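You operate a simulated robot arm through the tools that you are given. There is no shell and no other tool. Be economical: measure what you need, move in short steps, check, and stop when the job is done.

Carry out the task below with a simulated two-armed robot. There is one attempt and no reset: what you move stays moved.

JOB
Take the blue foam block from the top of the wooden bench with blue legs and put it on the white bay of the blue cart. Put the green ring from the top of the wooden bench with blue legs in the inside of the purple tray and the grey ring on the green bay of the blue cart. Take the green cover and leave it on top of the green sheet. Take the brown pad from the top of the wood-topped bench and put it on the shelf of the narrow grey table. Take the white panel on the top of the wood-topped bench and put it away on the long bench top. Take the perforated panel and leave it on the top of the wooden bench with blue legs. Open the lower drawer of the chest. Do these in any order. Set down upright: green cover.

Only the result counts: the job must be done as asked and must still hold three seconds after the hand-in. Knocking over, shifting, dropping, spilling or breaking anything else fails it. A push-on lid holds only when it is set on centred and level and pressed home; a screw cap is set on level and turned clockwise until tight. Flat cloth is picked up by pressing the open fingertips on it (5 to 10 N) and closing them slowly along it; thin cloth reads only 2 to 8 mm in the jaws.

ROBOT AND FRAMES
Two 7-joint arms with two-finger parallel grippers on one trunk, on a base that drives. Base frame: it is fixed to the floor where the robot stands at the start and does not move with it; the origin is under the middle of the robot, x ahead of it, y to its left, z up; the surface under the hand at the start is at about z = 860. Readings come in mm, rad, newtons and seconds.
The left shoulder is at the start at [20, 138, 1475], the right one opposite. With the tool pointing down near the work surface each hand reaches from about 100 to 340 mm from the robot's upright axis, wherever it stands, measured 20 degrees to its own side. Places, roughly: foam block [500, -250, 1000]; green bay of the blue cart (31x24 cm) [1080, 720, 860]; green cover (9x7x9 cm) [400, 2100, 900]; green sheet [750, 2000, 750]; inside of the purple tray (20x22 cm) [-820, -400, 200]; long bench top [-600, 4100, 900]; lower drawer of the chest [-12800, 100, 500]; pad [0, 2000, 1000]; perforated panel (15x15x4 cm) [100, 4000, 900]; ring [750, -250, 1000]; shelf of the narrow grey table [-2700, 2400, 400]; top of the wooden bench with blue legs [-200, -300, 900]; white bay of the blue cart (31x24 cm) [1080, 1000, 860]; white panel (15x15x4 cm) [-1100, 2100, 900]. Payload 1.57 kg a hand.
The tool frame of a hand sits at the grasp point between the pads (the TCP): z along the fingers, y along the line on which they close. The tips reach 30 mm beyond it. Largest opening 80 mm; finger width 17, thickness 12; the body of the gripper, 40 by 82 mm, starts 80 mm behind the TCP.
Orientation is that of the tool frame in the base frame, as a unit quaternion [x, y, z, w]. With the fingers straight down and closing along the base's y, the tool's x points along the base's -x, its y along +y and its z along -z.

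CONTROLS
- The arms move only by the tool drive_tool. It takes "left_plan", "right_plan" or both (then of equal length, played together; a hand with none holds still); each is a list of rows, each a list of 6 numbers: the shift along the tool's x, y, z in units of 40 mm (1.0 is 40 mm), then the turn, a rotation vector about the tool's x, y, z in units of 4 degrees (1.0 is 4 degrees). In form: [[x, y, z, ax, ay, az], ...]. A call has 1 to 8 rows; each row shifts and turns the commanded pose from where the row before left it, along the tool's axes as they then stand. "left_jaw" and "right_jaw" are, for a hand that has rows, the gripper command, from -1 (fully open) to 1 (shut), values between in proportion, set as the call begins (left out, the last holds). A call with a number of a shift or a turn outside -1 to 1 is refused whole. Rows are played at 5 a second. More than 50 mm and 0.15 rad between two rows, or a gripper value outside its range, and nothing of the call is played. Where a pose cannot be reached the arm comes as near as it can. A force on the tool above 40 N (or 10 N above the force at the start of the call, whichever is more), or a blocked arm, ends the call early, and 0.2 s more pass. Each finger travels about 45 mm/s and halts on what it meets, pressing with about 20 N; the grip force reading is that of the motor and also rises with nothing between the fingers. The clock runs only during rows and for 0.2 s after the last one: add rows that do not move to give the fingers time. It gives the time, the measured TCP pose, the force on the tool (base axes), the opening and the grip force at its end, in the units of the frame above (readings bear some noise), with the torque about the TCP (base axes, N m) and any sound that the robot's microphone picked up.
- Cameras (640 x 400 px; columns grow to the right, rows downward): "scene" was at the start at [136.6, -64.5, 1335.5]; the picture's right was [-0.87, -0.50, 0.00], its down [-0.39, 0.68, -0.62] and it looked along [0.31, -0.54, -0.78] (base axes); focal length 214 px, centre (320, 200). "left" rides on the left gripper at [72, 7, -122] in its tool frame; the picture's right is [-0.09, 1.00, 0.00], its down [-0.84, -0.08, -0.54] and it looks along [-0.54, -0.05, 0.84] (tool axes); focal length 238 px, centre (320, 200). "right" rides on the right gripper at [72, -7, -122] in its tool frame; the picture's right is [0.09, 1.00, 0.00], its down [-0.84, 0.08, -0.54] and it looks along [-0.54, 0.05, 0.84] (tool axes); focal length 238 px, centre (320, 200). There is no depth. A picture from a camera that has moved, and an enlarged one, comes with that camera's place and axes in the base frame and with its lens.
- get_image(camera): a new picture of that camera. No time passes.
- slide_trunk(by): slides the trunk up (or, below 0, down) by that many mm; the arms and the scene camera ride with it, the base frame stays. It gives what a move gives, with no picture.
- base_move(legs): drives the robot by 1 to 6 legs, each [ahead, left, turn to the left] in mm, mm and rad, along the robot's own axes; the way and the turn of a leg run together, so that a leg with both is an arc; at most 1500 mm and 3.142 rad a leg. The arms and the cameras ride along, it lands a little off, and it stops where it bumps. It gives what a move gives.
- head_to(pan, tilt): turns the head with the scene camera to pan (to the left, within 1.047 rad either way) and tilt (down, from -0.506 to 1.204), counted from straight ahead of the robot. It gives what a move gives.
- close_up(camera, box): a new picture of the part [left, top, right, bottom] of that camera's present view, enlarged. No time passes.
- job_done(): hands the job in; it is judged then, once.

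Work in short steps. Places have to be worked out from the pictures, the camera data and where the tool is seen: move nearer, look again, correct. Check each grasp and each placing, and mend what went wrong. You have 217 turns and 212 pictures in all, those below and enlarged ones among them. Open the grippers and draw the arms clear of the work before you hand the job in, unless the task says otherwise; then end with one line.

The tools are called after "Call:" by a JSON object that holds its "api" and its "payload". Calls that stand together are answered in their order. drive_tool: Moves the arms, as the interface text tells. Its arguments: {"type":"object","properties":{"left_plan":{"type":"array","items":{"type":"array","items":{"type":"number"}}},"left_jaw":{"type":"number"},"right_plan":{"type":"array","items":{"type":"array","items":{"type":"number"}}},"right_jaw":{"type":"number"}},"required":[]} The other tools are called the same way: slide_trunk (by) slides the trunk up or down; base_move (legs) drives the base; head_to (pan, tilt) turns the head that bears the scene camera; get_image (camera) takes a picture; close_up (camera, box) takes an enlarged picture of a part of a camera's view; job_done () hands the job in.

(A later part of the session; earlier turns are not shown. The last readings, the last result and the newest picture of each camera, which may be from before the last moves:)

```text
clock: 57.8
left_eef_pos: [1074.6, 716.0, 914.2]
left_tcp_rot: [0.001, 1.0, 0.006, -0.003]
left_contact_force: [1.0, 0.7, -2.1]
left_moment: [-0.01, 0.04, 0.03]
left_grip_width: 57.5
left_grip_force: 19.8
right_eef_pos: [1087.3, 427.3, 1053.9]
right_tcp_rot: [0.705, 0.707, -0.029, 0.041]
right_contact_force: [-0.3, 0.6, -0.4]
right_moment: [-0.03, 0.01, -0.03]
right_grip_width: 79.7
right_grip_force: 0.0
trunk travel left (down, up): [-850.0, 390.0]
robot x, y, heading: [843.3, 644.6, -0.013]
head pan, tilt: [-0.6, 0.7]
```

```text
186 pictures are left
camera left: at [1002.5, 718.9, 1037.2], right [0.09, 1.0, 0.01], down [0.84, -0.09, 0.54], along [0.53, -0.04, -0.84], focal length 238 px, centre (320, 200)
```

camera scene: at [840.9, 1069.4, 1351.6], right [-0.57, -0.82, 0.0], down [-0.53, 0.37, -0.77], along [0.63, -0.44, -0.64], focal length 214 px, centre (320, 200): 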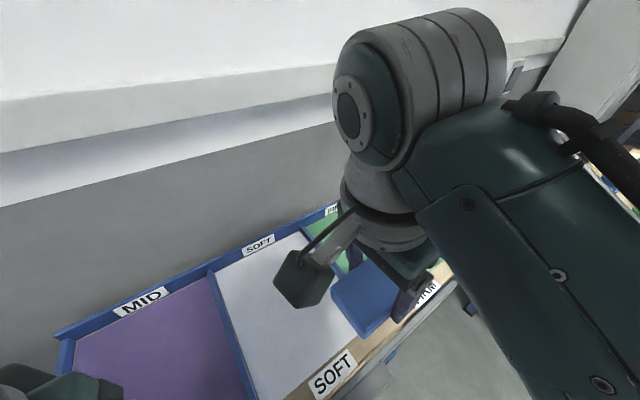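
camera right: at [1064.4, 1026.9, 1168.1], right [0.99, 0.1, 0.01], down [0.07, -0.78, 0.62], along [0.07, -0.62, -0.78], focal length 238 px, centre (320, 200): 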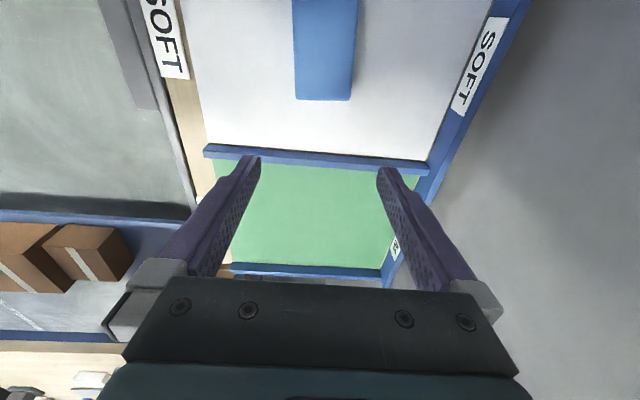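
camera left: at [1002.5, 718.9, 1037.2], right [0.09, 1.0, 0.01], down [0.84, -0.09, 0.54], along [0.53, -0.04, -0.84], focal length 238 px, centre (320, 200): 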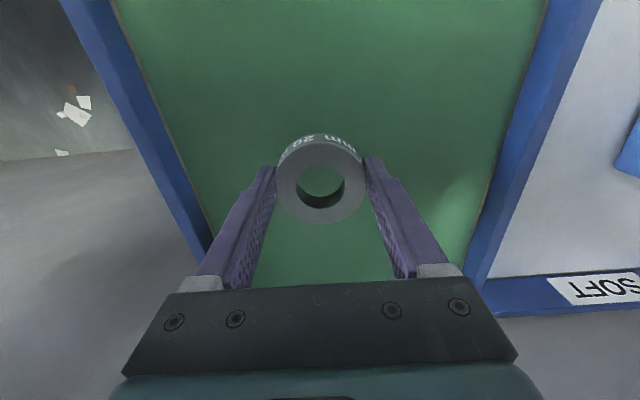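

Over the green bay. I lower until contact.

Call:
{"api": "drive_tool", "payload": {"left_plan": [[0, 0, 0.2, 0, 0, 0], [0, 0, 0.15, 0, 0, 0], [0, 0, 0, 0, 0, 0]]}}

Call:
{"api": "drive_tool", "payload": {"left_plan": [[0, 0, 0.08, 0, 0, 0], [0, 0, 0, 0, 0, 0]]}}

```text
clock: 58.6
left_eef_pos: [1073.5, 716.7, 900.8]
left_tcp_rot: [0.001, 1.0, 0.008, -0.004]
left_contact_force: [0.2, 0.0, -1.2]
left_moment: [0.03, 0.02, 0.01]
left_grip_width: 57.6
left_grip_force: 20.2
right_eef_pos: [1087.7, 427.2, 1053.9]
right_tcp_rot: [0.705, 0.708, -0.029, 0.041]
right_contact_force: [1.0, 0.8, -0.6]
right_moment: [-0.02, 0.0, 0.01]
right_grip_width: 79.9
right_grip_force: 0.0
trunk travel left (down, up): [-850.0, 390.0]
robot x, y, heading: [842.2, 648.1, -0.01]
head pan, tilt: [-0.6, 0.7]
```

```text
clock: 59.2
left_eef_pos: [1075.8, 716.7, 898.5]
left_tcp_rot: [0.001, 1.0, 0.007, -0.004]
left_contact_force: [-0.4, -0.5, -1.5]
left_moment: [-0.02, 0.02, 0.01]
left_grip_width: 57.8
left_grip_force: 19.8
right_eef_pos: [1087.0, 425.6, 1055.1]
right_tcp_rot: [0.705, 0.707, -0.029, 0.041]
right_contact_force: [-0.3, -0.6, 1.0]
right_moment: [0.03, -0.02, 0.0]
right_grip_width: 80.2
right_grip_force: 0.1
trunk travel left (down, up): [-850.0, 390.0]
robot x, y, heading: [843.3, 645.4, -0.011]
head pan, tilt: [-0.6, 0.7]
```

No contact yet; two more small steps.

Call:
{"api": "drive_tool", "payload": {"left_plan": [[0, 0, 0.06, 0, 0, 0], [0, 0, 0, 0, 0, 0]]}}

Call:
{"api": "drive_tool", "payload": {"left_plan": [[0, 0, 0.06, 0, 0, 0], [0, 0, 0, 0, 0, 0]]}}

```text
clock: 59.8
left_eef_pos: [1073.5, 717.4, 894.9]
left_tcp_rot: [0.001, 1.0, 0.008, -0.003]
left_contact_force: [-4.1, 1.8, 7.8]
left_moment: [-0.23, 0.04, -0.11]
left_grip_width: 57.4
left_grip_force: 20.4
right_eef_pos: [1088.6, 426.8, 1054.8]
right_tcp_rot: [0.704, 0.708, -0.029, 0.042]
right_contact_force: [0.0, 0.0, -0.3]
right_moment: [-0.01, -0.02, -0.02]
right_grip_width: 80.0
right_grip_force: 0.1
trunk travel left (down, up): [-850.0, 390.0]
robot x, y, heading: [846.6, 644.2, -0.011]
head pan, tilt: [-0.6, 0.7]
```

```text
clock: 60.4
left_eef_pos: [1074.3, 717.1, 892.6]
left_tcp_rot: [0.001, 1.0, 0.008, -0.003]
left_contact_force: [-3.6, 1.4, 14.3]
left_moment: [-0.19, 0.03, -0.15]
left_grip_width: 57.4
left_grip_force: 20.2
right_eef_pos: [1087.9, 427.3, 1055.0]
right_tcp_rot: [0.704, 0.708, -0.029, 0.041]
right_contact_force: [0.7, 0.7, -0.3]
right_moment: [0.02, 0.0, 0.01]
right_grip_width: 80.1
right_grip_force: 0.0
trunk travel left (down, up): [-850.0, 390.0]
robot x, y, heading: [845.5, 644.7, -0.012]
head pan, tilt: [-0.6, 0.7]
```

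Contact. I release and rise, and bring the right hand's tool back towards its normal turn.

Call:
{"api": "drive_tool", "payload": {"left_plan": [[0, 0, -0.05, 0, 0, 0], [0, 0, 0, 0, 0, 0], [0, 0, 0, 0, 0, 0]], "left_jaw": -1}}

Call:
{"api": "drive_tool", "payload": {"left_plan": [[0, 0, -1, 0, 0, 0], [0, 0, -1, 0, 0, 0], [0, 0, -1, 0, 0, 0], [0, 0, -1, 0, 0, 0], [0, 0, -1, 0, 0, 0], [0, 0, 0, 0, 0, 0], [0, 0, 0, 0, 0, 0], [0, 0, 0, 0, 0, 0]], "right_plan": [[0, 0, 0, 0, 0, -1], [0, 0, 0, 0, 0, -1], [0, 0, 0, 0, 0, -1], [0, 0, 0, 0, 0, -1], [0, 0, 0, 0, 0, -1], [0, 0, 0, 0, 0, -1], [0, 0, 0, 0, 0, -1], [0, 0, 0, 0, 0, -1]]}}

Call:
{"api": "get_image", "payload": {"camera": "left"}}

```text
clock: 61.2
left_eef_pos: [1073.3, 716.5, 895.1]
left_tcp_rot: [0.0, 1.0, 0.007, -0.003]
left_contact_force: [-0.4, -0.2, 0.4]
left_moment: [0.02, 0.0, 0.02]
left_grip_width: 79.9
left_grip_force: 0.1
right_eef_pos: [1087.5, 426.7, 1054.2]
right_tcp_rot: [0.705, 0.707, -0.03, 0.041]
right_contact_force: [0.2, 0.0, 0.4]
right_moment: [0.0, 0.0, 0.01]
right_grip_width: 80.0
right_grip_force: 0.1
trunk travel left (down, up): [-850.0, 390.0]
robot x, y, heading: [845.1, 647.3, -0.008]
head pan, tilt: [-0.6, 0.7]
```

```text
clock: 63.0
left_eef_pos: [1075.8, 714.3, 1094.9]
left_tcp_rot: [0.001, 1.0, 0.008, -0.003]
left_contact_force: [0.3, 0.2, -0.2]
left_moment: [-0.02, 0.01, 0.01]
left_grip_width: 80.2
left_grip_force: 0.1
right_eef_pos: [1087.7, 428.8, 1053.3]
right_tcp_rot: [0.482, 0.875, -0.038, 0.031]
right_contact_force: [-0.7, -0.8, 0.2]
right_moment: [0.02, 0.01, -0.03]
right_grip_width: 80.0
right_grip_force: 0.0
trunk travel left (down, up): [-850.0, 390.0]
robot x, y, heading: [843.3, 648.8, -0.003]
head pan, tilt: [-0.6, 0.7]
```

```text
185 pictures are left
camera left: at [1005.0, 716.9, 1217.0], right [0.09, 1.0, 0.01], down [0.84, -0.09, 0.54], along [0.53, -0.04, -0.84], focal length 238 px, centre (320, 200)
```

left: 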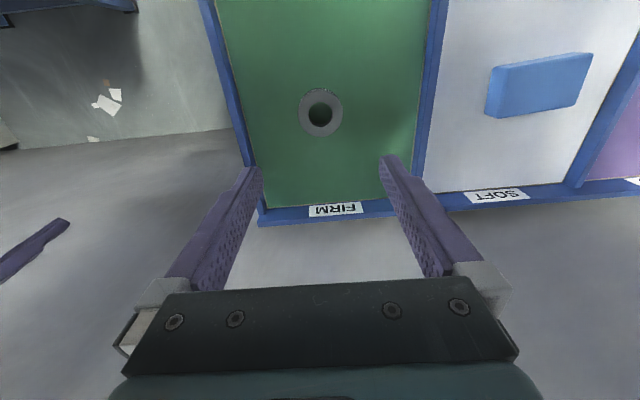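

Ring and foam are in the right bays. I finish turning the right tool back and drive to the green ring near (667, -57) for the left hand.

Call:
{"api": "drive_tool", "payload": {"right_plan": [[0, 0, -0.3, 0, 0, -1], [0, 0, -0.3, 0, 0, -1], [0, 0, -0.3, 0, 0, -1], [0, 0, -0.3, 0, 0, -1], [0, 0, -0.3, 0, 0, -1], [0, 0, 0, 0, 0, -1], [0, 0, 0, 0, 0, -1], [0, 0, 0, 0, 0, -1]]}}

Call:
{"api": "drive_tool", "payload": {"right_plan": [[0, 0, 0, 0, 0, -1], [0, 0, 0, 0, 0, -1], [0, 0, 0, 0, 0, -1], [0, 0, 0, 0, 0, -1], [0, 0, 0, 0, 0, -1], [0, 0, 0, 0, 0, -1], [0, 0, 0, 0, 0, -0.3]]}}

Call:
{"api": "base_move", "payload": {"legs": [[-418, 0, 0.008], [0, -772, 0]]}}

Call:
{"api": "get_image", "payload": {"camera": "left"}}

```text
clock: 64.8
left_eef_pos: [1075.3, 713.5, 1093.9]
left_tcp_rot: [0.0, 1.0, 0.008, -0.003]
left_contact_force: [0.6, -0.4, -0.1]
left_moment: [0.01, 0.01, 0.01]
left_grip_width: 80.0
left_grip_force: 0.0
right_eef_pos: [1086.5, 435.0, 1114.2]
right_tcp_rot: [0.222, 0.974, -0.044, 0.019]
right_contact_force: [0.5, 0.0, 0.0]
right_moment: [-0.01, 0.03, -0.01]
right_grip_width: 79.9
right_grip_force: 0.0
trunk travel left (down, up): [-850.0, 390.0]
robot x, y, heading: [846.4, 646.8, -0.007]
head pan, tilt: [-0.6, 0.7]
```

```text
clock: 66.4
left_eef_pos: [1075.6, 713.8, 1094.2]
left_tcp_rot: [0.001, 1.0, 0.007, -0.004]
left_contact_force: [-0.1, -0.2, 0.0]
left_moment: [0.0, -0.02, 0.02]
left_grip_width: 80.2
left_grip_force: 0.1
right_eef_pos: [1087.5, 435.1, 1114.7]
right_tcp_rot: [0.004, 0.999, -0.047, 0.009]
right_contact_force: [-1.7, -0.2, 0.6]
right_moment: [0.0, 0.01, 0.03]
right_grip_width: 79.9
right_grip_force: 0.0
trunk travel left (down, up): [-850.0, 390.0]
robot x, y, heading: [842.3, 649.0, -0.011]
head pan, tilt: [-0.6, 0.7]
```

```text
clock: 72.7
left_eef_pos: [657.4, -49.3, 1094.6]
left_tcp_rot: [-0.002, 1.0, 0.008, -0.004]
left_contact_force: [-0.6, 0.5, 0.6]
left_moment: [-0.02, 0.01, 0.03]
left_grip_width: 80.1
left_grip_force: 0.1
right_eef_pos: [670.2, -328.3, 1114.5]
right_tcp_rot: [0.001, 0.999, -0.048, 0.01]
right_contact_force: [0.3, 0.0, -0.4]
right_moment: [0.0, 0.02, 0.0]
right_grip_width: 80.1
right_grip_force: 0.1
trunk travel left (down, up): [-850.0, 390.0]
robot x, y, heading: [424.5, -117.1, -0.001]
head pan, tilt: [-0.6, 0.7]
```

```text
184 pictures are left
camera left: at [585.9, -45.8, 1216.9], right [0.09, 1.0, 0.01], down [0.84, -0.08, 0.54], along [0.53, -0.03, -0.84], focal length 238 px, centre (320, 200)
```

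left: 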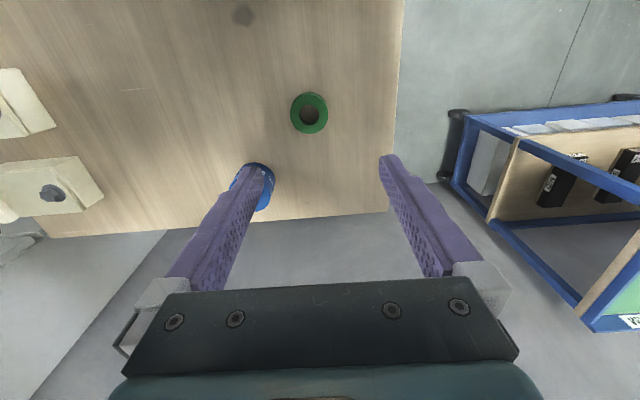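

The green ring is at (657, -58). I centre and descend most of the way, then check.

Call:
{"api": "drive_tool", "payload": {"left_plan": [[0, -0.23, 0, 0, 0, 0], [0, 0, 1, 0, 0, 0], [0, 0, 1, 0, 0, 0], [0, 0, 1, 0, 0, 0], [0, 0, 0.9, 0, 0, 0], [0, 0, 0, 0, 0, 0]]}}

Call:
{"api": "get_image", "payload": {"camera": "left"}}

```text
clock: 74.1
left_eef_pos: [656.5, -57.1, 937.7]
left_tcp_rot: [-0.003, 1.0, 0.007, -0.003]
left_contact_force: [0.5, -0.5, -0.6]
left_moment: [0.0, 0.01, -0.01]
left_grip_width: 79.8
left_grip_force: 0.1
right_eef_pos: [669.6, -328.3, 1113.1]
right_tcp_rot: [0.002, 0.999, -0.048, 0.01]
right_contact_force: [-0.9, 0.6, 0.1]
right_moment: [0.02, -0.01, 0.0]
right_grip_width: 80.0
right_grip_force: 0.1
trunk travel left (down, up): [-850.0, 390.0]
robot x, y, heading: [423.6, -117.5, -0.005]
head pan, tilt: [-0.6, 0.7]
```

```text
183 pictures are left
camera left: at [585.8, -52.8, 1060.9], right [0.09, 1.0, 0.01], down [0.84, -0.08, 0.54], along [0.53, -0.04, -0.84], focal length 238 px, centre (320, 200)
```

left: 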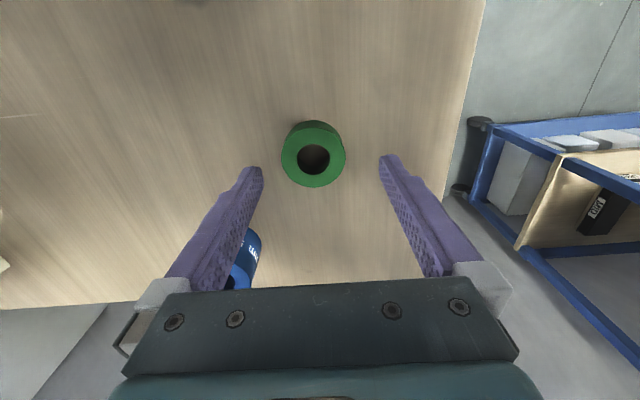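

Adjust 4 mm in y, descend to 895, and close.

Call:
{"api": "drive_tool", "payload": {"left_plan": [[0, -0.11, 0.5, 0, 0, 0], [0, 0, 0.57, 0, 0, 0], [0, 0, 0, 0, 0, 0]]}}

Call:
{"api": "drive_tool", "payload": {"left_plan": [[0, 0, 0, 0, 0, 0], [0, 0, 0, 0, 0, 0], [0, 0, 0, 0, 0, 0], [0, 0, 0, 0, 0, 0]], "left_jaw": 0.5}}

Call:
{"api": "drive_tool", "payload": {"left_plan": [[0, 0, -1, 0, 0, 0], [0, 0, -1, 0, 0, 0], [0, 0, -1, 0, 0, 0], [0, 0, -1, 0, 0, 0], [0, 0, -1, 0, 0, 0], [0, 0, -0.4, 0, 0, 0]]}}

Call:
{"api": "get_image", "payload": {"camera": "left"}}

```text
clock: 74.9
left_eef_pos: [655.7, -59.8, 895.0]
left_tcp_rot: [-0.003, 1.0, 0.007, -0.003]
left_contact_force: [0.6, 0.0, -0.3]
left_moment: [0.02, -0.01, 0.01]
left_grip_width: 79.8
left_grip_force: 0.1
right_eef_pos: [668.7, -327.8, 1114.2]
right_tcp_rot: [0.002, 0.999, -0.048, 0.009]
right_contact_force: [-0.3, 0.3, -1.0]
right_moment: [-0.02, 0.0, 0.02]
right_grip_width: 79.9
right_grip_force: 0.0
trunk travel left (down, up): [-850.0, 390.0]
robot x, y, heading: [424.2, -115.2, -0.005]
head pan, tilt: [-0.6, 0.7]
```

```text
clock: 75.9
left_eef_pos: [656.8, -59.5, 895.8]
left_tcp_rot: [-0.003, 1.0, 0.007, -0.003]
left_contact_force: [-0.7, -0.7, 1.7]
left_moment: [-0.06, 0.0, 0.02]
left_grip_width: 51.4
left_grip_force: 20.2
right_eef_pos: [670.4, -328.6, 1114.7]
right_tcp_rot: [0.001, 0.999, -0.048, 0.009]
right_contact_force: [-1.0, 0.8, -0.5]
right_moment: [0.0, 0.04, 0.04]
right_grip_width: 80.0
right_grip_force: 0.0
trunk travel left (down, up): [-850.0, 390.0]
robot x, y, heading: [425.4, -121.0, -0.004]
head pan, tilt: [-0.6, 0.7]
```

```text
clock: 77.5
left_eef_pos: [655.8, -34.1, 1099.4]
left_tcp_rot: [0.001, 0.999, 0.048, -0.004]
left_contact_force: [-0.5, -0.2, -0.7]
left_moment: [0.01, 0.01, -0.01]
left_grip_width: 51.3
left_grip_force: 20.8
right_eef_pos: [670.2, -327.6, 1112.2]
right_tcp_rot: [0.001, 0.999, -0.048, 0.01]
right_contact_force: [0.0, 0.3, 0.2]
right_moment: [-0.01, -0.01, 0.01]
right_grip_width: 80.0
right_grip_force: 0.1
trunk travel left (down, up): [-850.0, 390.0]
robot x, y, heading: [424.2, -117.8, -0.006]
head pan, tilt: [-0.6, 0.7]
stopped in row 6 (left hand): the arm was blocked; the commanded pose is now the measured one
```

```text
182 pictures are left
camera left: at [585.0, -41.1, 1223.7], right [0.09, 0.99, 0.1], down [0.84, -0.13, 0.53], along [0.53, 0.03, -0.85], focal length 238 px, centre (320, 200)
```

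left: 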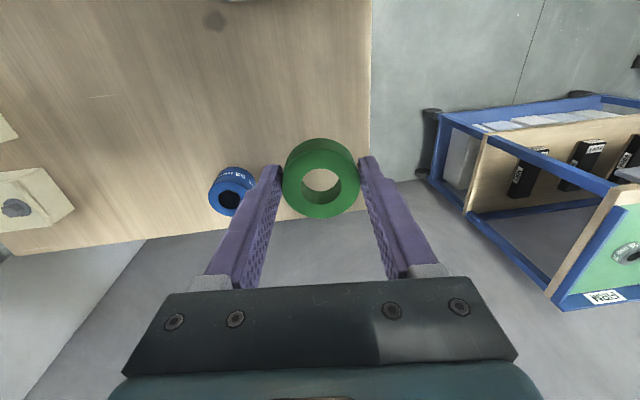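

The green ring is held (51 mm). I raise the trunk for clearance, drive along the bench's open side toward the tray and look.

Call:
{"api": "slide_trunk", "payload": {"by": 200}}

Call:
{"api": "base_move", "payload": {"legs": [[0, 450, 0], [-950, 0, 0], [0, 0, -1.57]]}}

Call:
{"api": "head_to", "payload": {"pan": -0.5, "tilt": 0.7}}

Call:
{"api": "get_image", "payload": {"camera": "scene"}}

Call:
{"api": "get_image", "payload": {"camera": "right"}}

```text
clock: 79.7
left_eef_pos: [655.8, -35.3, 1300.0]
left_tcp_rot: [0.0, 0.999, 0.049, -0.005]
left_contact_force: [0.8, 0.7, -0.3]
left_moment: [0.02, 0.01, 0.01]
left_grip_width: 51.1
left_grip_force: 20.6
right_eef_pos: [669.2, -326.6, 1314.2]
right_tcp_rot: [0.002, 0.999, -0.048, 0.01]
right_contact_force: [0.8, -0.2, 0.5]
right_moment: [0.02, 0.01, -0.01]
right_grip_width: 80.1
right_grip_force: 0.1
trunk travel left (down, up): [-1050.0, 190.0]
robot x, y, heading: [426.1, -118.0, -0.005]
head pan, tilt: [-0.6, 0.7]
```

```text
clock: 90.7
left_eef_pos: [-433.3, 96.6, 1300.5]
left_tcp_rot: [0.701, 0.711, 0.038, 0.031]
left_contact_force: [-0.2, 0.5, -0.6]
left_moment: [0.02, 0.01, -0.01]
left_grip_width: 50.7
left_grip_force: 19.8
right_eef_pos: [-725.7, 78.3, 1314.6]
right_tcp_rot: [0.702, 0.711, -0.042, -0.027]
right_contact_force: [0.6, -0.4, 0.2]
right_moment: [0.0, 0.0, 0.0]
right_grip_width: 80.0
right_grip_force: 0.1
trunk travel left (down, up): [-1050.0, 190.0]
robot x, y, heading: [-522.2, 325.6, -1.558]
head pan, tilt: [-0.6, 0.7]
```

```text
clock: 91.4
left_eef_pos: [-432.2, 97.3, 1301.1]
left_tcp_rot: [0.701, 0.711, 0.038, 0.032]
left_contact_force: [0.3, -1.0, -1.3]
left_moment: [-0.01, 0.01, 0.02]
left_grip_width: 51.1
left_grip_force: 20.3
right_eef_pos: [-726.3, 77.4, 1313.4]
right_tcp_rot: [0.702, 0.711, -0.04, -0.027]
right_contact_force: [1.3, 0.0, -0.5]
right_moment: [0.01, 0.0, 0.04]
right_grip_width: 79.7
right_grip_force: 0.0
trunk travel left (down, up): [-1050.0, 190.0]
robot x, y, heading: [-521.8, 327.6, -1.56]
head pan, tilt: [-0.499, 0.7]
```

```text
181 pictures are left
camera scene: at [-559.3, 152.7, 1551.5], right [-0.88, 0.47, 0.0], down [0.3, 0.57, -0.76], along [-0.36, -0.68, -0.64], focal length 214 px, centre (320, 200)
```

scene: 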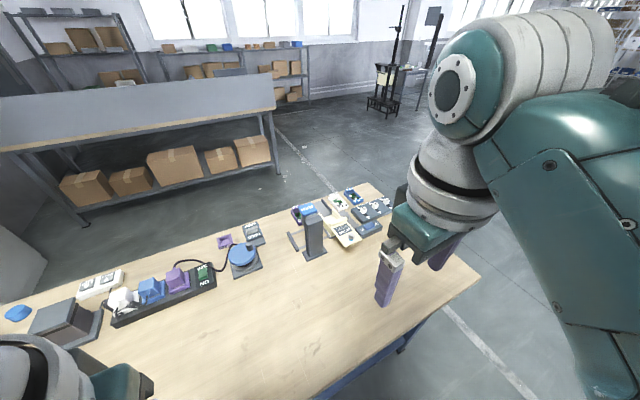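

```text
180 pictures are left
camera right: at [-721.6, 152.6, 1433.9], right [0.99, 0.1, -0.1], down [0.14, -0.82, 0.55], along [-0.02, -0.56, -0.83], focal length 238 px, centre (320, 200)
```

right: 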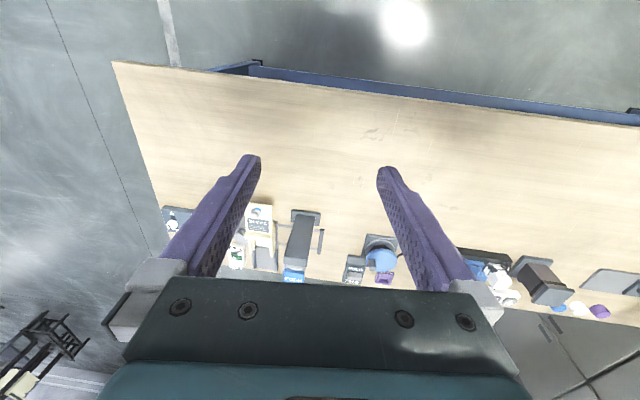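

The bench runs to x≈-1275 and the tray (z≈200) must be on a shelf under it. I back away and lower the trunk to look beneath.

Call:
{"api": "base_move", "payload": {"legs": [[-450, 250, 0]]}}

Call:
{"api": "slide_trunk", "payload": {"by": -700}}

Call:
{"api": "head_to", "payload": {"pan": -0.4, "tilt": 0.5}}

Call:
{"api": "get_image", "payload": {"camera": "scene"}}

```text
clock: 94.4
left_eef_pos: [-189.4, 550.0, 1300.9]
left_tcp_rot: [0.7, 0.713, 0.037, 0.032]
left_contact_force: [0.4, 0.0, -0.6]
left_moment: [0.0, -0.04, 0.0]
left_grip_width: 51.0
left_grip_force: 20.2
right_eef_pos: [-482.8, 530.1, 1314.2]
right_tcp_rot: [0.7, 0.713, -0.041, -0.027]
right_contact_force: [-0.9, -0.7, 0.0]
right_moment: [0.02, 0.0, 0.0]
right_grip_width: 79.9
right_grip_force: 0.0
trunk travel left (down, up): [-1050.0, 190.0]
robot x, y, heading: [-277.2, 780.2, -1.558]
head pan, tilt: [-0.499, 0.7]
```

```text
refused: -700 is not a number from -400 to 400
```

```text
clock: 95.1
left_eef_pos: [-188.3, 549.9, 1301.0]
left_tcp_rot: [0.7, 0.712, 0.038, 0.033]
left_contact_force: [0.9, 0.3, -0.4]
left_moment: [0.03, 0.02, 0.04]
left_grip_width: 51.0
left_grip_force: 19.6
right_eef_pos: [-482.2, 530.2, 1314.2]
right_tcp_rot: [0.7, 0.712, -0.041, -0.028]
right_contact_force: [0.5, -0.6, -0.4]
right_moment: [0.02, -0.04, -0.03]
right_grip_width: 80.1
right_grip_force: 0.1
trunk travel left (down, up): [-1050.0, 190.0]
robot x, y, heading: [-276.1, 781.1, -1.56]
head pan, tilt: [-0.4, 0.499]
```

```text
179 pictures are left
camera scene: at [-309.7, 595.9, 1569.1], right [-0.93, 0.37, 0.0], down [0.18, 0.44, -0.88], along [-0.33, -0.81, -0.48], focal length 214 px, centre (320, 200)
```

scene: 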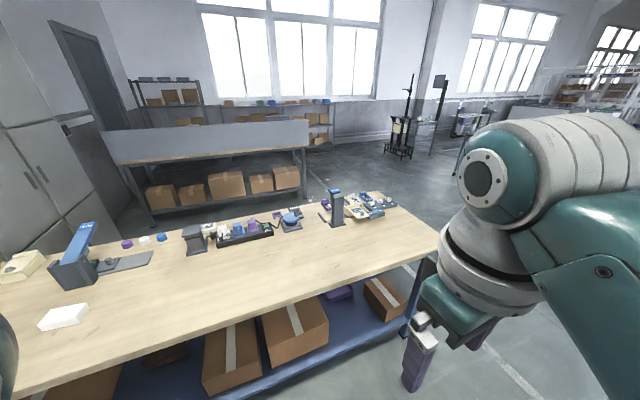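

The purple tray is visible on the lower deck between cardboard boxes. I lower the trunk in two steps for a view beneath.

Call:
{"api": "slide_trunk", "payload": {"by": -400}}

Call:
{"api": "slide_trunk", "payload": {"by": -350}}

Call:
{"api": "head_to", "payload": {"pan": -0.5, "tilt": 0.35}}

Call:
{"api": "get_image", "payload": {"camera": "scene"}}

```text
clock: 98.9
left_eef_pos: [-188.0, 549.6, 901.6]
left_tcp_rot: [0.7, 0.712, 0.038, 0.033]
left_contact_force: [0.5, -0.4, -1.3]
left_moment: [0.05, 0.0, -0.02]
left_grip_width: 51.2
left_grip_force: 20.6
right_eef_pos: [-483.1, 530.1, 913.8]
right_tcp_rot: [0.7, 0.712, -0.042, -0.026]
right_contact_force: [0.1, 0.3, 0.1]
right_moment: [-0.01, 0.03, 0.02]
right_grip_width: 79.7
right_grip_force: 0.1
trunk travel left (down, up): [-650.0, 590.0]
robot x, y, heading: [-276.6, 779.6, -1.552]
head pan, tilt: [-0.4, 0.499]
```

```text
clock: 102.4
left_eef_pos: [-187.9, 549.8, 550.8]
left_tcp_rot: [0.7, 0.712, 0.037, 0.032]
left_contact_force: [-0.3, 0.5, -0.6]
left_moment: [0.07, -0.04, 0.0]
left_grip_width: 50.9
left_grip_force: 21.1
right_eef_pos: [-481.7, 530.3, 564.7]
right_tcp_rot: [0.7, 0.712, -0.041, -0.026]
right_contact_force: [-0.5, 0.1, -0.1]
right_moment: [0.0, 0.0, 0.01]
right_grip_width: 80.2
right_grip_force: 0.0
trunk travel left (down, up): [-300.0, 940.0]
robot x, y, heading: [-280.1, 776.8, -1.553]
head pan, tilt: [-0.4, 0.499]
```

```text
clock: 103.1
left_eef_pos: [-188.5, 550.6, 550.1]
left_tcp_rot: [0.7, 0.712, 0.039, 0.034]
left_contact_force: [0.3, 0.2, -1.2]
left_moment: [0.0, -0.01, 0.0]
left_grip_width: 51.0
left_grip_force: 20.1
right_eef_pos: [-481.0, 529.9, 565.0]
right_tcp_rot: [0.701, 0.712, -0.04, -0.026]
right_contact_force: [0.1, 0.8, -0.6]
right_moment: [0.01, 0.03, -0.02]
right_grip_width: 80.1
right_grip_force: 0.1
trunk travel left (down, up): [-300.0, 940.0]
robot x, y, heading: [-273.3, 781.6, -1.554]
head pan, tilt: [-0.499, 0.351]
```

```text
178 pictures are left
camera scene: at [-318.8, 597.8, 832.8], right [-0.89, 0.46, 0.0], down [0.16, 0.3, -0.94], along [-0.44, -0.83, -0.34], focal length 214 px, centre (320, 200)
```

scene: 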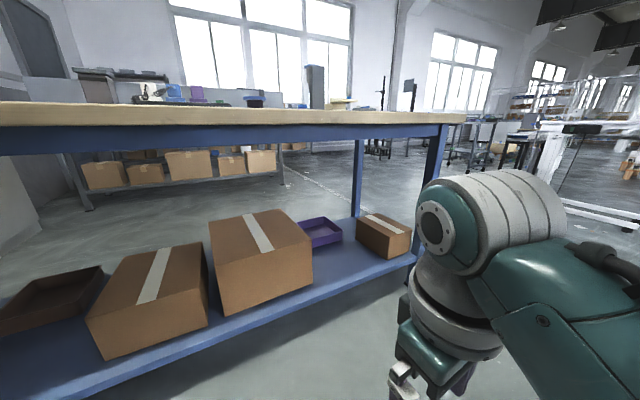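

The deck is near z≈250 and the tray near (-810, -320), closer to the bench's back edge, with boxes at the front. I drive around the bench end to the back side and turn to face it.

Call:
{"api": "base_move", "payload": {"legs": [[0, -1500, 0], [1500, -100, 0], [600, 0, 0], [0, 1000, 0], [0, 0, 3.12]]}}

Call:
{"api": "head_to", "payload": {"pan": 0, "tilt": 0.4}}

Call:
{"api": "get_image", "payload": {"camera": "scene"}}

```text
refused: leg 2 is longer than a leg can be; nothing moved
```

```text
clock: 104.0
left_eef_pos: [-188.3, 550.8, 549.9]
left_tcp_rot: [0.7, 0.712, 0.038, 0.032]
left_contact_force: [-0.5, -0.2, -0.6]
left_moment: [-0.04, -0.02, 0.0]
left_grip_width: 51.0
left_grip_force: 20.2
right_eef_pos: [-482.3, 529.3, 564.2]
right_tcp_rot: [0.701, 0.712, -0.04, -0.027]
right_contact_force: [0.1, -0.1, 0.3]
right_moment: [-0.01, 0.0, 0.0]
right_grip_width: 80.1
right_grip_force: 0.1
trunk travel left (down, up): [-300.0, 940.0]
robot x, y, heading: [-279.6, 779.2, -1.551]
head pan, tilt: [0.0, 0.4]
```

```text
177 pictures are left
camera scene: at [-274.2, 587.6, 828.4], right [-1.0, -0.02, 0.0], down [-0.01, 0.39, -0.92], along [0.01, -0.92, -0.39], focal length 214 px, centre (320, 200)
```

scene: 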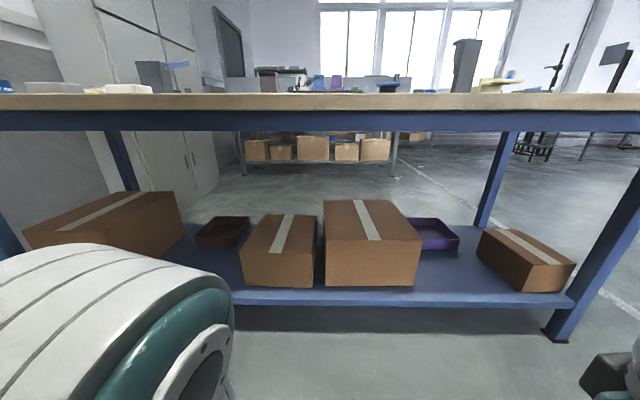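

Second leg was slightly too long; I drive the same route with legs within the limit.

Call:
{"api": "base_move", "payload": {"legs": [[0, -1500, 0], [1400, -50, 0], [650, 0, 0], [0, 1000, 0], [0, 0, 3.12]]}}

Call:
{"api": "get_image", "payload": {"camera": "scene"}}

```text
clock: 133.3
left_eef_pos: [-866.9, -1035.9, 550.5]
left_tcp_rot: [-0.699, 0.714, 0.034, -0.037]
left_contact_force: [0.0, 0.1, -1.4]
left_moment: [-0.01, -0.01, 0.01]
left_grip_width: 49.0
left_grip_force: 20.0
right_eef_pos: [-571.9, -1026.5, 564.6]
right_tcp_rot: [-0.697, 0.715, -0.028, 0.04]
right_contact_force: [0.6, 0.0, -0.3]
right_moment: [0.01, 0.0, 0.02]
right_grip_width: 79.9
right_grip_force: 0.0
trunk travel left (down, up): [-300.0, 940.0]
robot x, y, heading: [-786.3, -1270.7, 1.544]
head pan, tilt: [0.0, 0.4]
```

```text
176 pictures are left
camera scene: at [-783.5, -1074.9, 828.3], right [1.0, -0.02, 0.0], down [-0.01, -0.39, -0.92], along [0.02, 0.92, -0.39], focal length 214 px, centre (320, 200)
```

scene: 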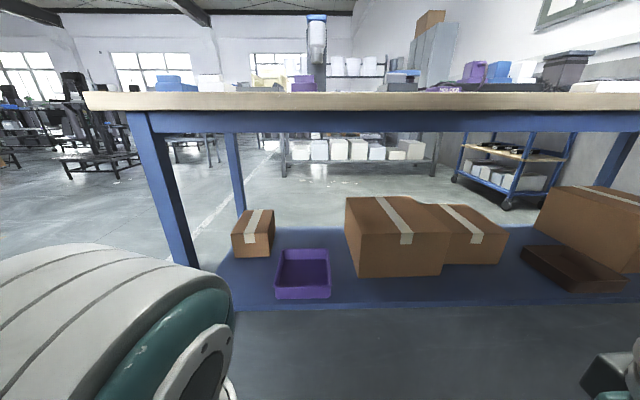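

From the back the tray is easily accessible: centre about (-828, -435), rim z≈285, deck ≈240. I level both hands, extend the left one forward and pull the right one back before going in.

Call:
{"api": "drive_tool", "payload": {"left_plan": [[-0.75, 0, 0, 0.5, 0, 0], [-0.75, 0, 0, 0.5, 0, 0], [-0.75, 0, 0, 0.4, 0, 0], [0, 0, 0, 0, 0, 0]], "right_plan": [[0.7, 0, 0, -0.5, 0, 0], [0.7, 0, 0, -0.5, 0, 0], [0.7, 0, 0, -0.4, 0, 0], [0, 0, 0, 0, 0, 0]]}}

Call:
{"api": "slide_trunk", "payload": {"by": -170}}

Call:
{"api": "get_image", "payload": {"camera": "scene"}}

Call:
{"api": "get_image", "payload": {"camera": "left"}}

```text
clock: 134.3
left_eef_pos: [-861.7, -945.0, 550.6]
left_tcp_rot: [-0.7, 0.715, -0.003, -0.002]
left_contact_force: [0.3, 0.1, -0.8]
left_moment: [0.02, 0.02, 0.02]
left_grip_width: 49.1
left_grip_force: 20.2
right_eef_pos: [-560.4, -1109.0, 563.5]
right_tcp_rot: [-0.703, 0.711, -0.003, 0.024]
right_contact_force: [-0.2, 0.5, 0.4]
right_moment: [0.0, 0.01, 0.02]
right_grip_width: 79.9
right_grip_force: 0.1
trunk travel left (down, up): [-300.0, 940.0]
robot x, y, heading: [-787.3, -1265.0, 1.546]
head pan, tilt: [0.0, 0.4]
```

```text
clock: 136.2
left_eef_pos: [-862.9, -946.4, 380.5]
left_tcp_rot: [-0.699, 0.715, -0.001, -0.004]
left_contact_force: [-0.2, 0.2, -2.0]
left_moment: [-0.02, -0.01, -0.01]
left_grip_width: 49.1
left_grip_force: 19.6
right_eef_pos: [-561.5, -1111.8, 392.6]
right_tcp_rot: [-0.704, 0.71, -0.008, 0.019]
right_contact_force: [0.8, -0.5, -0.5]
right_moment: [-0.01, 0.0, 0.0]
right_grip_width: 80.0
right_grip_force: 0.1
trunk travel left (down, up): [-130.0, 1110.0]
robot x, y, heading: [-785.4, -1268.5, 1.55]
head pan, tilt: [0.0, 0.4]
```

```text
175 pictures are left
camera scene: at [-783.5, -1074.9, 658.4], right [1.0, -0.02, 0.0], down [-0.01, -0.39, -0.92], along [0.02, 0.92, -0.39], focal length 214 px, centre (320, 200)
```

scene: 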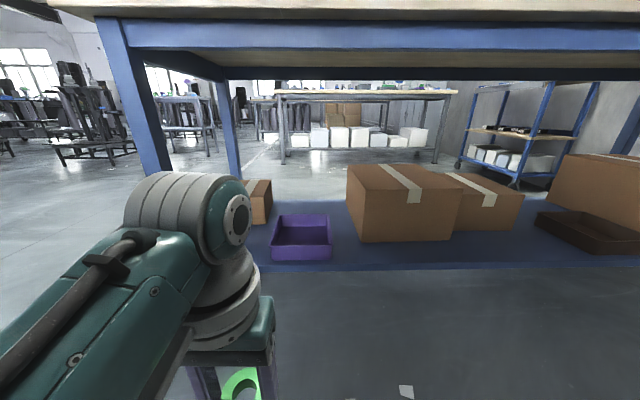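

```text
174 pictures are left
camera left: at [-871.0, -1018.3, 502.9], right [-0.99, 0.12, 0.0], down [0.1, 0.84, 0.54], along [0.06, 0.53, -0.84], focal length 238 px, centre (320, 200)
```

left: 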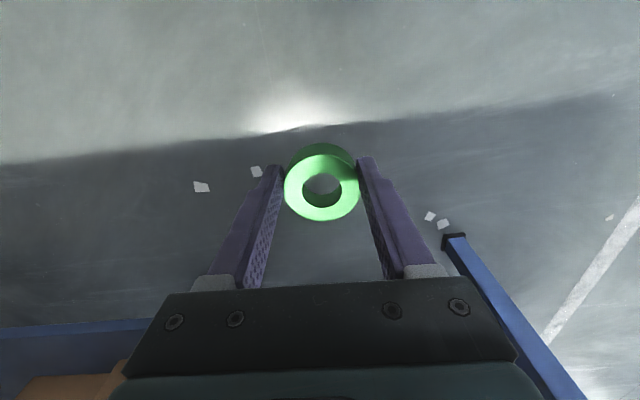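

Two views put the tray centre near (-830, -420), rim z≈265, floor ≈ 210. I drive in with the left hand first by 400 mm and check.

Call:
{"api": "base_move", "payload": {"legs": [[400, -22, 0]]}}

Call:
{"api": "get_image", "payload": {"camera": "scene"}}

Call:
{"api": "get_image", "payload": {"camera": "left"}}

```text
clock: 138.7
left_eef_pos: [-830.2, -551.1, 379.0]
left_tcp_rot: [-0.697, 0.717, -0.003, -0.006]
left_contact_force: [-0.2, 0.0, -1.6]
left_moment: [-0.01, -0.01, -0.01]
left_grip_width: 48.8
left_grip_force: 20.2
right_eef_pos: [-528.6, -719.3, 391.7]
right_tcp_rot: [-0.702, 0.712, -0.008, 0.017]
right_contact_force: [0.1, 0.5, 0.0]
right_moment: [0.0, 0.0, 0.02]
right_grip_width: 80.0
right_grip_force: 0.2
trunk travel left (down, up): [-130.0, 1110.0]
robot x, y, heading: [-755.0, -866.5, 1.543]
head pan, tilt: [0.0, 0.4]
```

```text
173 pictures are left
camera scene: at [-750.6, -680.3, 657.6], right [1.0, -0.03, 0.0], down [-0.01, -0.39, -0.92], along [0.03, 0.92, -0.39], focal length 214 px, centre (320, 200)
```

scene: 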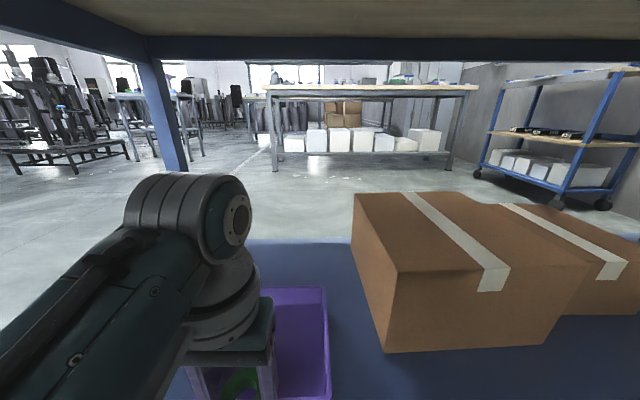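

```text
172 pictures are left
camera left: at [-837.9, -624.0, 501.8], right [-0.99, 0.12, 0.0], down [0.1, 0.84, 0.53], along [0.06, 0.53, -0.85], focal length 238 px, centre (320, 200)
```

left: 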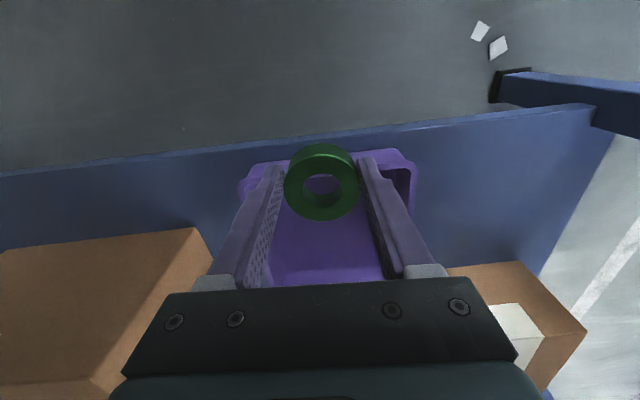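

Tray x-centre -834, near rim y≈-533. I drive the last 120 mm in and look.

Call:
{"api": "base_move", "payload": {"legs": [[118, 6, 0]]}}

Call:
{"api": "get_image", "payload": {"camera": "left"}}

```text
clock: 139.7
left_eef_pos: [-829.5, -567.7, 366.0]
left_tcp_rot: [-0.704, 0.71, -0.018, -0.019]
left_contact_force: [0.5, 0.2, 0.2]
left_moment: [-0.04, -0.01, -0.01]
left_grip_width: 48.8
left_grip_force: 19.5
right_eef_pos: [-519.2, -729.0, 388.8]
right_tcp_rot: [0.712, -0.701, 0.03, -0.013]
right_contact_force: [-0.4, 0.5, 0.5]
right_moment: [0.02, 0.0, 0.02]
right_grip_width: 79.9
right_grip_force: 0.1
trunk travel left (down, up): [-130.0, 1110.0]
robot x, y, heading: [-752.9, -825.3, 1.558]
head pan, tilt: [0.0, 0.4]
stopped in leg 1: the robot was blocked; the commanded pose is now the measured one
```

```text
171 pictures are left
camera left: at [-836.9, -635.8, 492.6], right [-0.99, 0.1, -0.01], down [0.08, 0.86, 0.5], along [0.05, 0.49, -0.87], focal length 238 px, centre (320, 200)
```

left: 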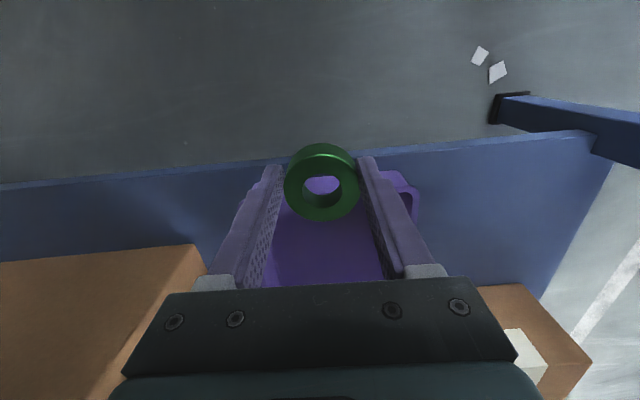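

Something on both arms met the bench edge. I back off 80 mm and look at the arms against the bench apron.

Call:
{"api": "base_move", "payload": {"legs": [[-80, 0, 0]]}}

Call:
{"api": "head_to", "payload": {"pan": 1.0, "tilt": -0.1}}

Call:
{"api": "get_image", "payload": {"camera": "scene"}}

Call:
{"api": "head_to", "payload": {"pan": -1.0, "tilt": -0.1}}

Call:
{"api": "get_image", "payload": {"camera": "scene"}}

```text
clock: 140.8
left_eef_pos: [-834.3, -568.3, 382.0]
left_tcp_rot: [-0.701, 0.713, 0.001, -0.002]
left_contact_force: [0.4, 0.7, -1.3]
left_moment: [-0.09, 0.0, 0.01]
left_grip_width: 49.0
left_grip_force: 19.7
right_eef_pos: [-527.1, -732.1, 394.7]
right_tcp_rot: [0.709, -0.704, 0.011, -0.028]
right_contact_force: [-0.4, 0.0, -0.8]
right_moment: [-0.06, -0.03, -0.03]
right_grip_width: 80.1
right_grip_force: 0.0
trunk travel left (down, up): [-130.0, 1110.0]
robot x, y, heading: [-752.4, -895.8, 1.554]
head pan, tilt: [0.0, 0.4]
```

```text
clock: 142.1
left_eef_pos: [-834.5, -576.1, 379.5]
left_tcp_rot: [-0.701, 0.713, -0.002, -0.004]
left_contact_force: [-1.0, -0.2, -1.5]
left_moment: [0.02, 0.04, -0.01]
left_grip_width: 48.8
left_grip_force: 19.7
right_eef_pos: [-527.1, -739.6, 393.0]
right_tcp_rot: [0.709, -0.704, 0.012, -0.026]
right_contact_force: [0.4, -0.3, -1.1]
right_moment: [-0.01, -0.01, 0.03]
right_grip_width: 79.7
right_grip_force: 0.0
trunk travel left (down, up): [-130.0, 1110.0]
robot x, y, heading: [-754.9, -897.2, 1.553]
head pan, tilt: [1.0, -0.099]
```

```text
170 pictures are left
camera scene: at [-827.8, -748.6, 704.1], right [0.56, 0.83, 0.0], down [-0.08, 0.05, -1.0], along [-0.83, 0.55, 0.1], focal length 214 px, centre (320, 200)
```

scene: 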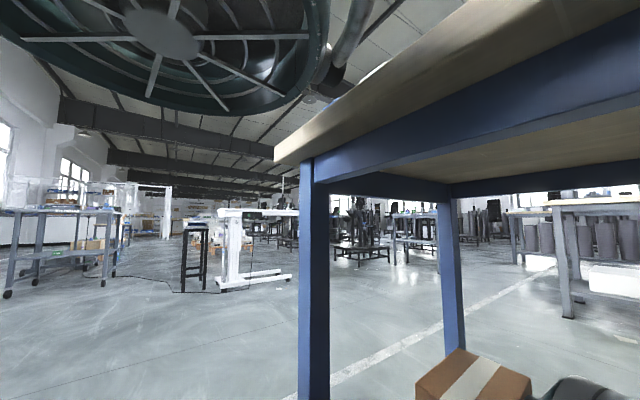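

```text
clock: 144.0
left_eef_pos: [-834.8, -575.6, 379.3]
left_tcp_rot: [-0.702, 0.712, -0.001, -0.003]
left_contact_force: [0.2, -0.9, -1.2]
left_moment: [0.0, -0.02, -0.01]
left_grip_width: 48.8
left_grip_force: 19.4
right_eef_pos: [-525.5, -739.5, 393.1]
right_tcp_rot: [0.709, -0.704, 0.012, -0.026]
right_contact_force: [0.4, 0.1, 0.8]
right_moment: [0.01, -0.03, -0.02]
right_grip_width: 80.0
right_grip_force: 0.2
trunk travel left (down, up): [-130.0, 1110.0]
robot x, y, heading: [-755.9, -896.9, 1.551]
head pan, tilt: [-1.0, -0.099]
```

```text
169 pictures are left
camera scene: at [-681.3, -750.9, 704.2], right [0.53, -0.85, 0.0], down [0.08, 0.05, -1.0], along [0.85, 0.52, 0.1], focal length 214 px, centre (320, 200)
```

scene: 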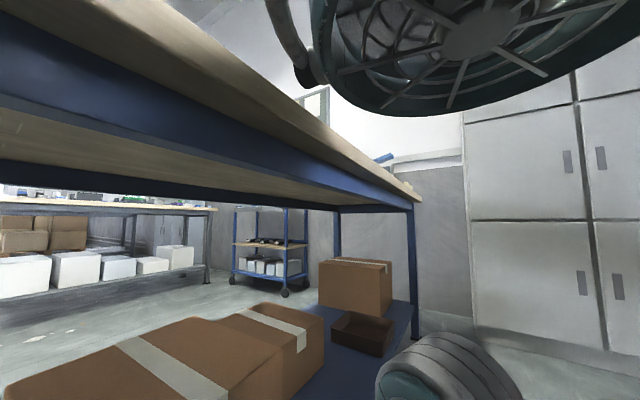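

Elbow housings stick out above the apron height and met the bench edge, so the robot must stay near y≈-895. Instead I pitch the left tool forward about its wrist by 32°, so the ring swings over the tray.

Call:
{"api": "drive_tool", "payload": {"left_plan": [[-0.38, 0, 0, 0, -1, 0], [-0.38, 0, 0, 0, -1, 0], [-0.38, 0, 0, 0, -1, 0], [-0.38, 0, 0, 0, -1, 0], [-0.38, 0, 0, 0, -1, 0], [-0.38, 0, 0, 0, -1, 0], [-0.38, 0, 0, 0, -1, 0], [-0.38, 0, 0, 0, -1, 0]]}}

Call:
{"api": "get_image", "payload": {"camera": "left"}}

```text
clock: 145.8
left_eef_pos: [-833.3, -458.3, 407.9]
left_tcp_rot: [-0.675, 0.685, 0.192, 0.194]
left_contact_force: [0.5, 0.3, -1.3]
left_moment: [-0.07, 0.0, -0.03]
left_grip_width: 48.7
left_grip_force: 19.6
right_eef_pos: [-525.2, -739.6, 393.6]
right_tcp_rot: [0.709, -0.704, 0.012, -0.025]
right_contact_force: [1.4, -0.4, 0.5]
right_moment: [-0.04, 0.0, -0.01]
right_grip_width: 80.1
right_grip_force: 0.0
trunk travel left (down, up): [-130.0, 1110.0]
robot x, y, heading: [-756.6, -896.7, 1.552]
head pan, tilt: [-1.0, -0.099]
```

```text
168 pictures are left
camera left: at [-841.0, -585.6, 474.7], right [-0.99, 0.09, 0.05], down [0.09, 0.43, 0.9], along [0.06, 0.9, -0.43], focal length 238 px, centre (320, 200)
```

left: 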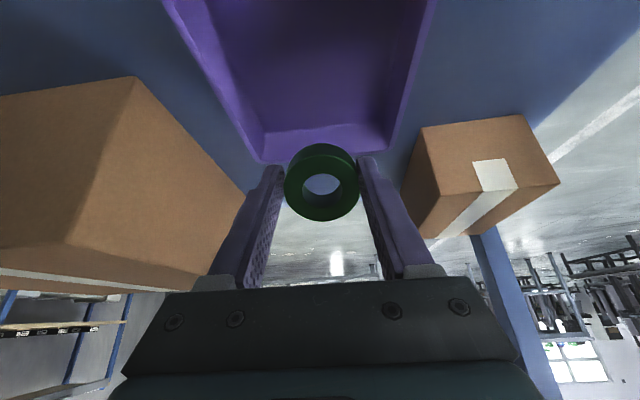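

The ring is now over the tray (far inner wall y≈-300, near rim ≈-530). I lower straight down 120 mm.

Call:
{"api": "drive_tool", "payload": {"left_plan": [[0.53, 0, 0.848, 0, 0, 0], [0.53, 0, 0.848, 0, 0, 0], [0.53, 0, 0.848, 0, 0, 0], [0, 0, 0, 0, 0, 0]]}}

Call:
{"api": "get_image", "payload": {"camera": "left"}}

Call:
{"api": "head_to", "payload": {"pan": 0.0, "tilt": 0.6}}

Call:
{"api": "get_image", "payload": {"camera": "scene"}}

```text
clock: 146.8
left_eef_pos: [-833.3, -461.3, 288.1]
left_tcp_rot: [-0.675, 0.686, 0.192, 0.193]
left_contact_force: [-0.5, 0.4, -0.3]
left_moment: [0.0, 0.01, -0.01]
left_grip_width: 48.9
left_grip_force: 20.4
right_eef_pos: [-525.9, -738.9, 393.4]
right_tcp_rot: [0.709, -0.705, 0.013, -0.026]
right_contact_force: [-0.2, -0.6, -0.3]
right_moment: [0.03, -0.03, -0.03]
right_grip_width: 80.2
right_grip_force: 0.0
trunk travel left (down, up): [-130.0, 1110.0]
robot x, y, heading: [-754.5, -896.1, 1.551]
head pan, tilt: [-1.0, -0.099]
```

```text
167 pictures are left
camera left: at [-841.0, -587.1, 354.7], right [-0.99, 0.09, 0.05], down [0.09, 0.43, 0.9], along [0.06, 0.9, -0.43], focal length 238 px, centre (320, 200)
```

left: 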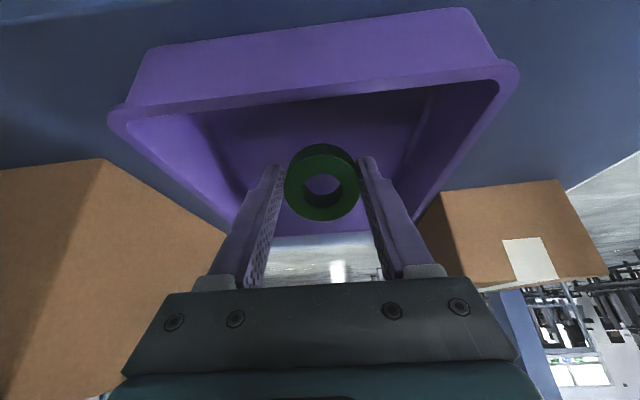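

```text
clock: 148.1
left_eef_pos: [-832.6, -460.7, 288.0]
left_tcp_rot: [-0.674, 0.686, 0.192, 0.193]
left_contact_force: [-0.2, 0.5, -1.2]
left_moment: [-0.05, 0.02, 0.01]
left_grip_width: 48.4
left_grip_force: 19.9
right_eef_pos: [-525.2, -740.5, 392.4]
right_tcp_rot: [0.709, -0.704, 0.011, -0.027]
right_contact_force: [0.8, 0.2, -0.8]
right_moment: [0.01, -0.02, 0.01]
right_grip_width: 80.0
right_grip_force: 0.1
trunk travel left (down, up): [-130.0, 1110.0]
robot x, y, heading: [-755.4, -900.6, 1.552]
head pan, tilt: [0.0, 0.6]
```

```text
166 pictures are left
camera scene: at [-753.8, -708.4, 640.2], right [1.0, -0.02, 0.0], down [-0.01, -0.56, -0.83], along [0.01, 0.83, -0.56], focal length 214 px, centre (320, 200)
```

scene: 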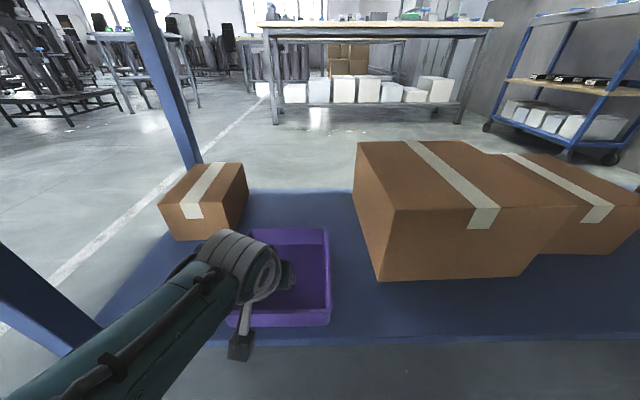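

I now lower in small steps watching the contact force.

Call:
{"api": "drive_tool", "payload": {"left_plan": [[0.13, 0, 0.21, 0, 0, 0], [0, 0, 0, 0, 0, 0]]}}

Call:
{"api": "drive_tool", "payload": {"left_plan": [[0.13, 0, 0.21, 0, 0, 0], [0, 0, 0, 0, 0, 0]]}}

Call:
{"api": "drive_tool", "payload": {"left_plan": [[0.1, 0, 0.16, 0, 0, 0], [0, 0, 0, 0, 0, 0]]}}

Call:
{"api": "get_image", "payload": {"camera": "left"}}

```text
clock: 148.7
left_eef_pos: [-832.9, -459.1, 278.6]
left_tcp_rot: [-0.675, 0.686, 0.192, 0.193]
left_contact_force: [0.9, 0.6, -1.0]
left_moment: [-0.02, -0.03, -0.01]
left_grip_width: 48.7
left_grip_force: 20.3
right_eef_pos: [-526.2, -738.5, 394.5]
right_tcp_rot: [0.709, -0.705, 0.012, -0.026]
right_contact_force: [0.5, 0.2, -0.1]
right_moment: [-0.01, 0.0, 0.02]
right_grip_width: 80.0
right_grip_force: 0.0
trunk travel left (down, up): [-130.0, 1110.0]
robot x, y, heading: [-753.6, -899.8, 1.554]
head pan, tilt: [0.0, 0.6]
```

```text
clock: 149.2
left_eef_pos: [-832.5, -460.1, 268.4]
left_tcp_rot: [-0.674, 0.686, 0.192, 0.194]
left_contact_force: [0.4, -0.8, -1.4]
left_moment: [0.0, 0.04, 0.04]
left_grip_width: 48.6
left_grip_force: 19.8
right_eef_pos: [-525.9, -740.3, 392.9]
right_tcp_rot: [0.709, -0.705, 0.012, -0.026]
right_contact_force: [-0.8, 0.7, -0.1]
right_moment: [0.0, 0.01, 0.04]
right_grip_width: 79.9
right_grip_force: 0.1
trunk travel left (down, up): [-130.0, 1110.0]
robot x, y, heading: [-754.8, -900.9, 1.548]
head pan, tilt: [0.0, 0.6]
```

```text
clock: 149.8
left_eef_pos: [-832.7, -459.6, 260.5]
left_tcp_rot: [-0.674, 0.687, 0.192, 0.193]
left_contact_force: [0.4, 0.0, -1.9]
left_moment: [0.0, -0.01, -0.02]
left_grip_width: 48.6
left_grip_force: 19.5
right_eef_pos: [-526.0, -740.7, 393.5]
right_tcp_rot: [0.709, -0.704, 0.012, -0.026]
right_contact_force: [-0.5, -0.6, 0.2]
right_moment: [0.02, -0.01, 0.0]
right_grip_width: 79.9
right_grip_force: 0.1
trunk travel left (down, up): [-130.0, 1110.0]
robot x, y, heading: [-754.4, -893.4, 1.552]
head pan, tilt: [0.0, 0.6]
```

```text
165 pictures are left
camera left: at [-841.1, -586.6, 327.4], right [-0.99, 0.09, 0.05], down [0.09, 0.43, 0.9], along [0.06, 0.9, -0.43], focal length 238 px, centre (320, 200)
```

left: 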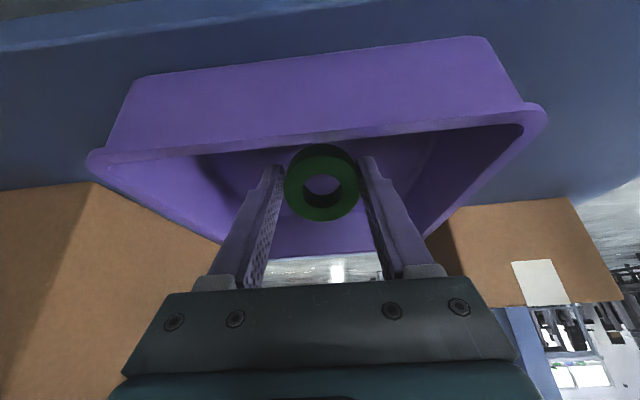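

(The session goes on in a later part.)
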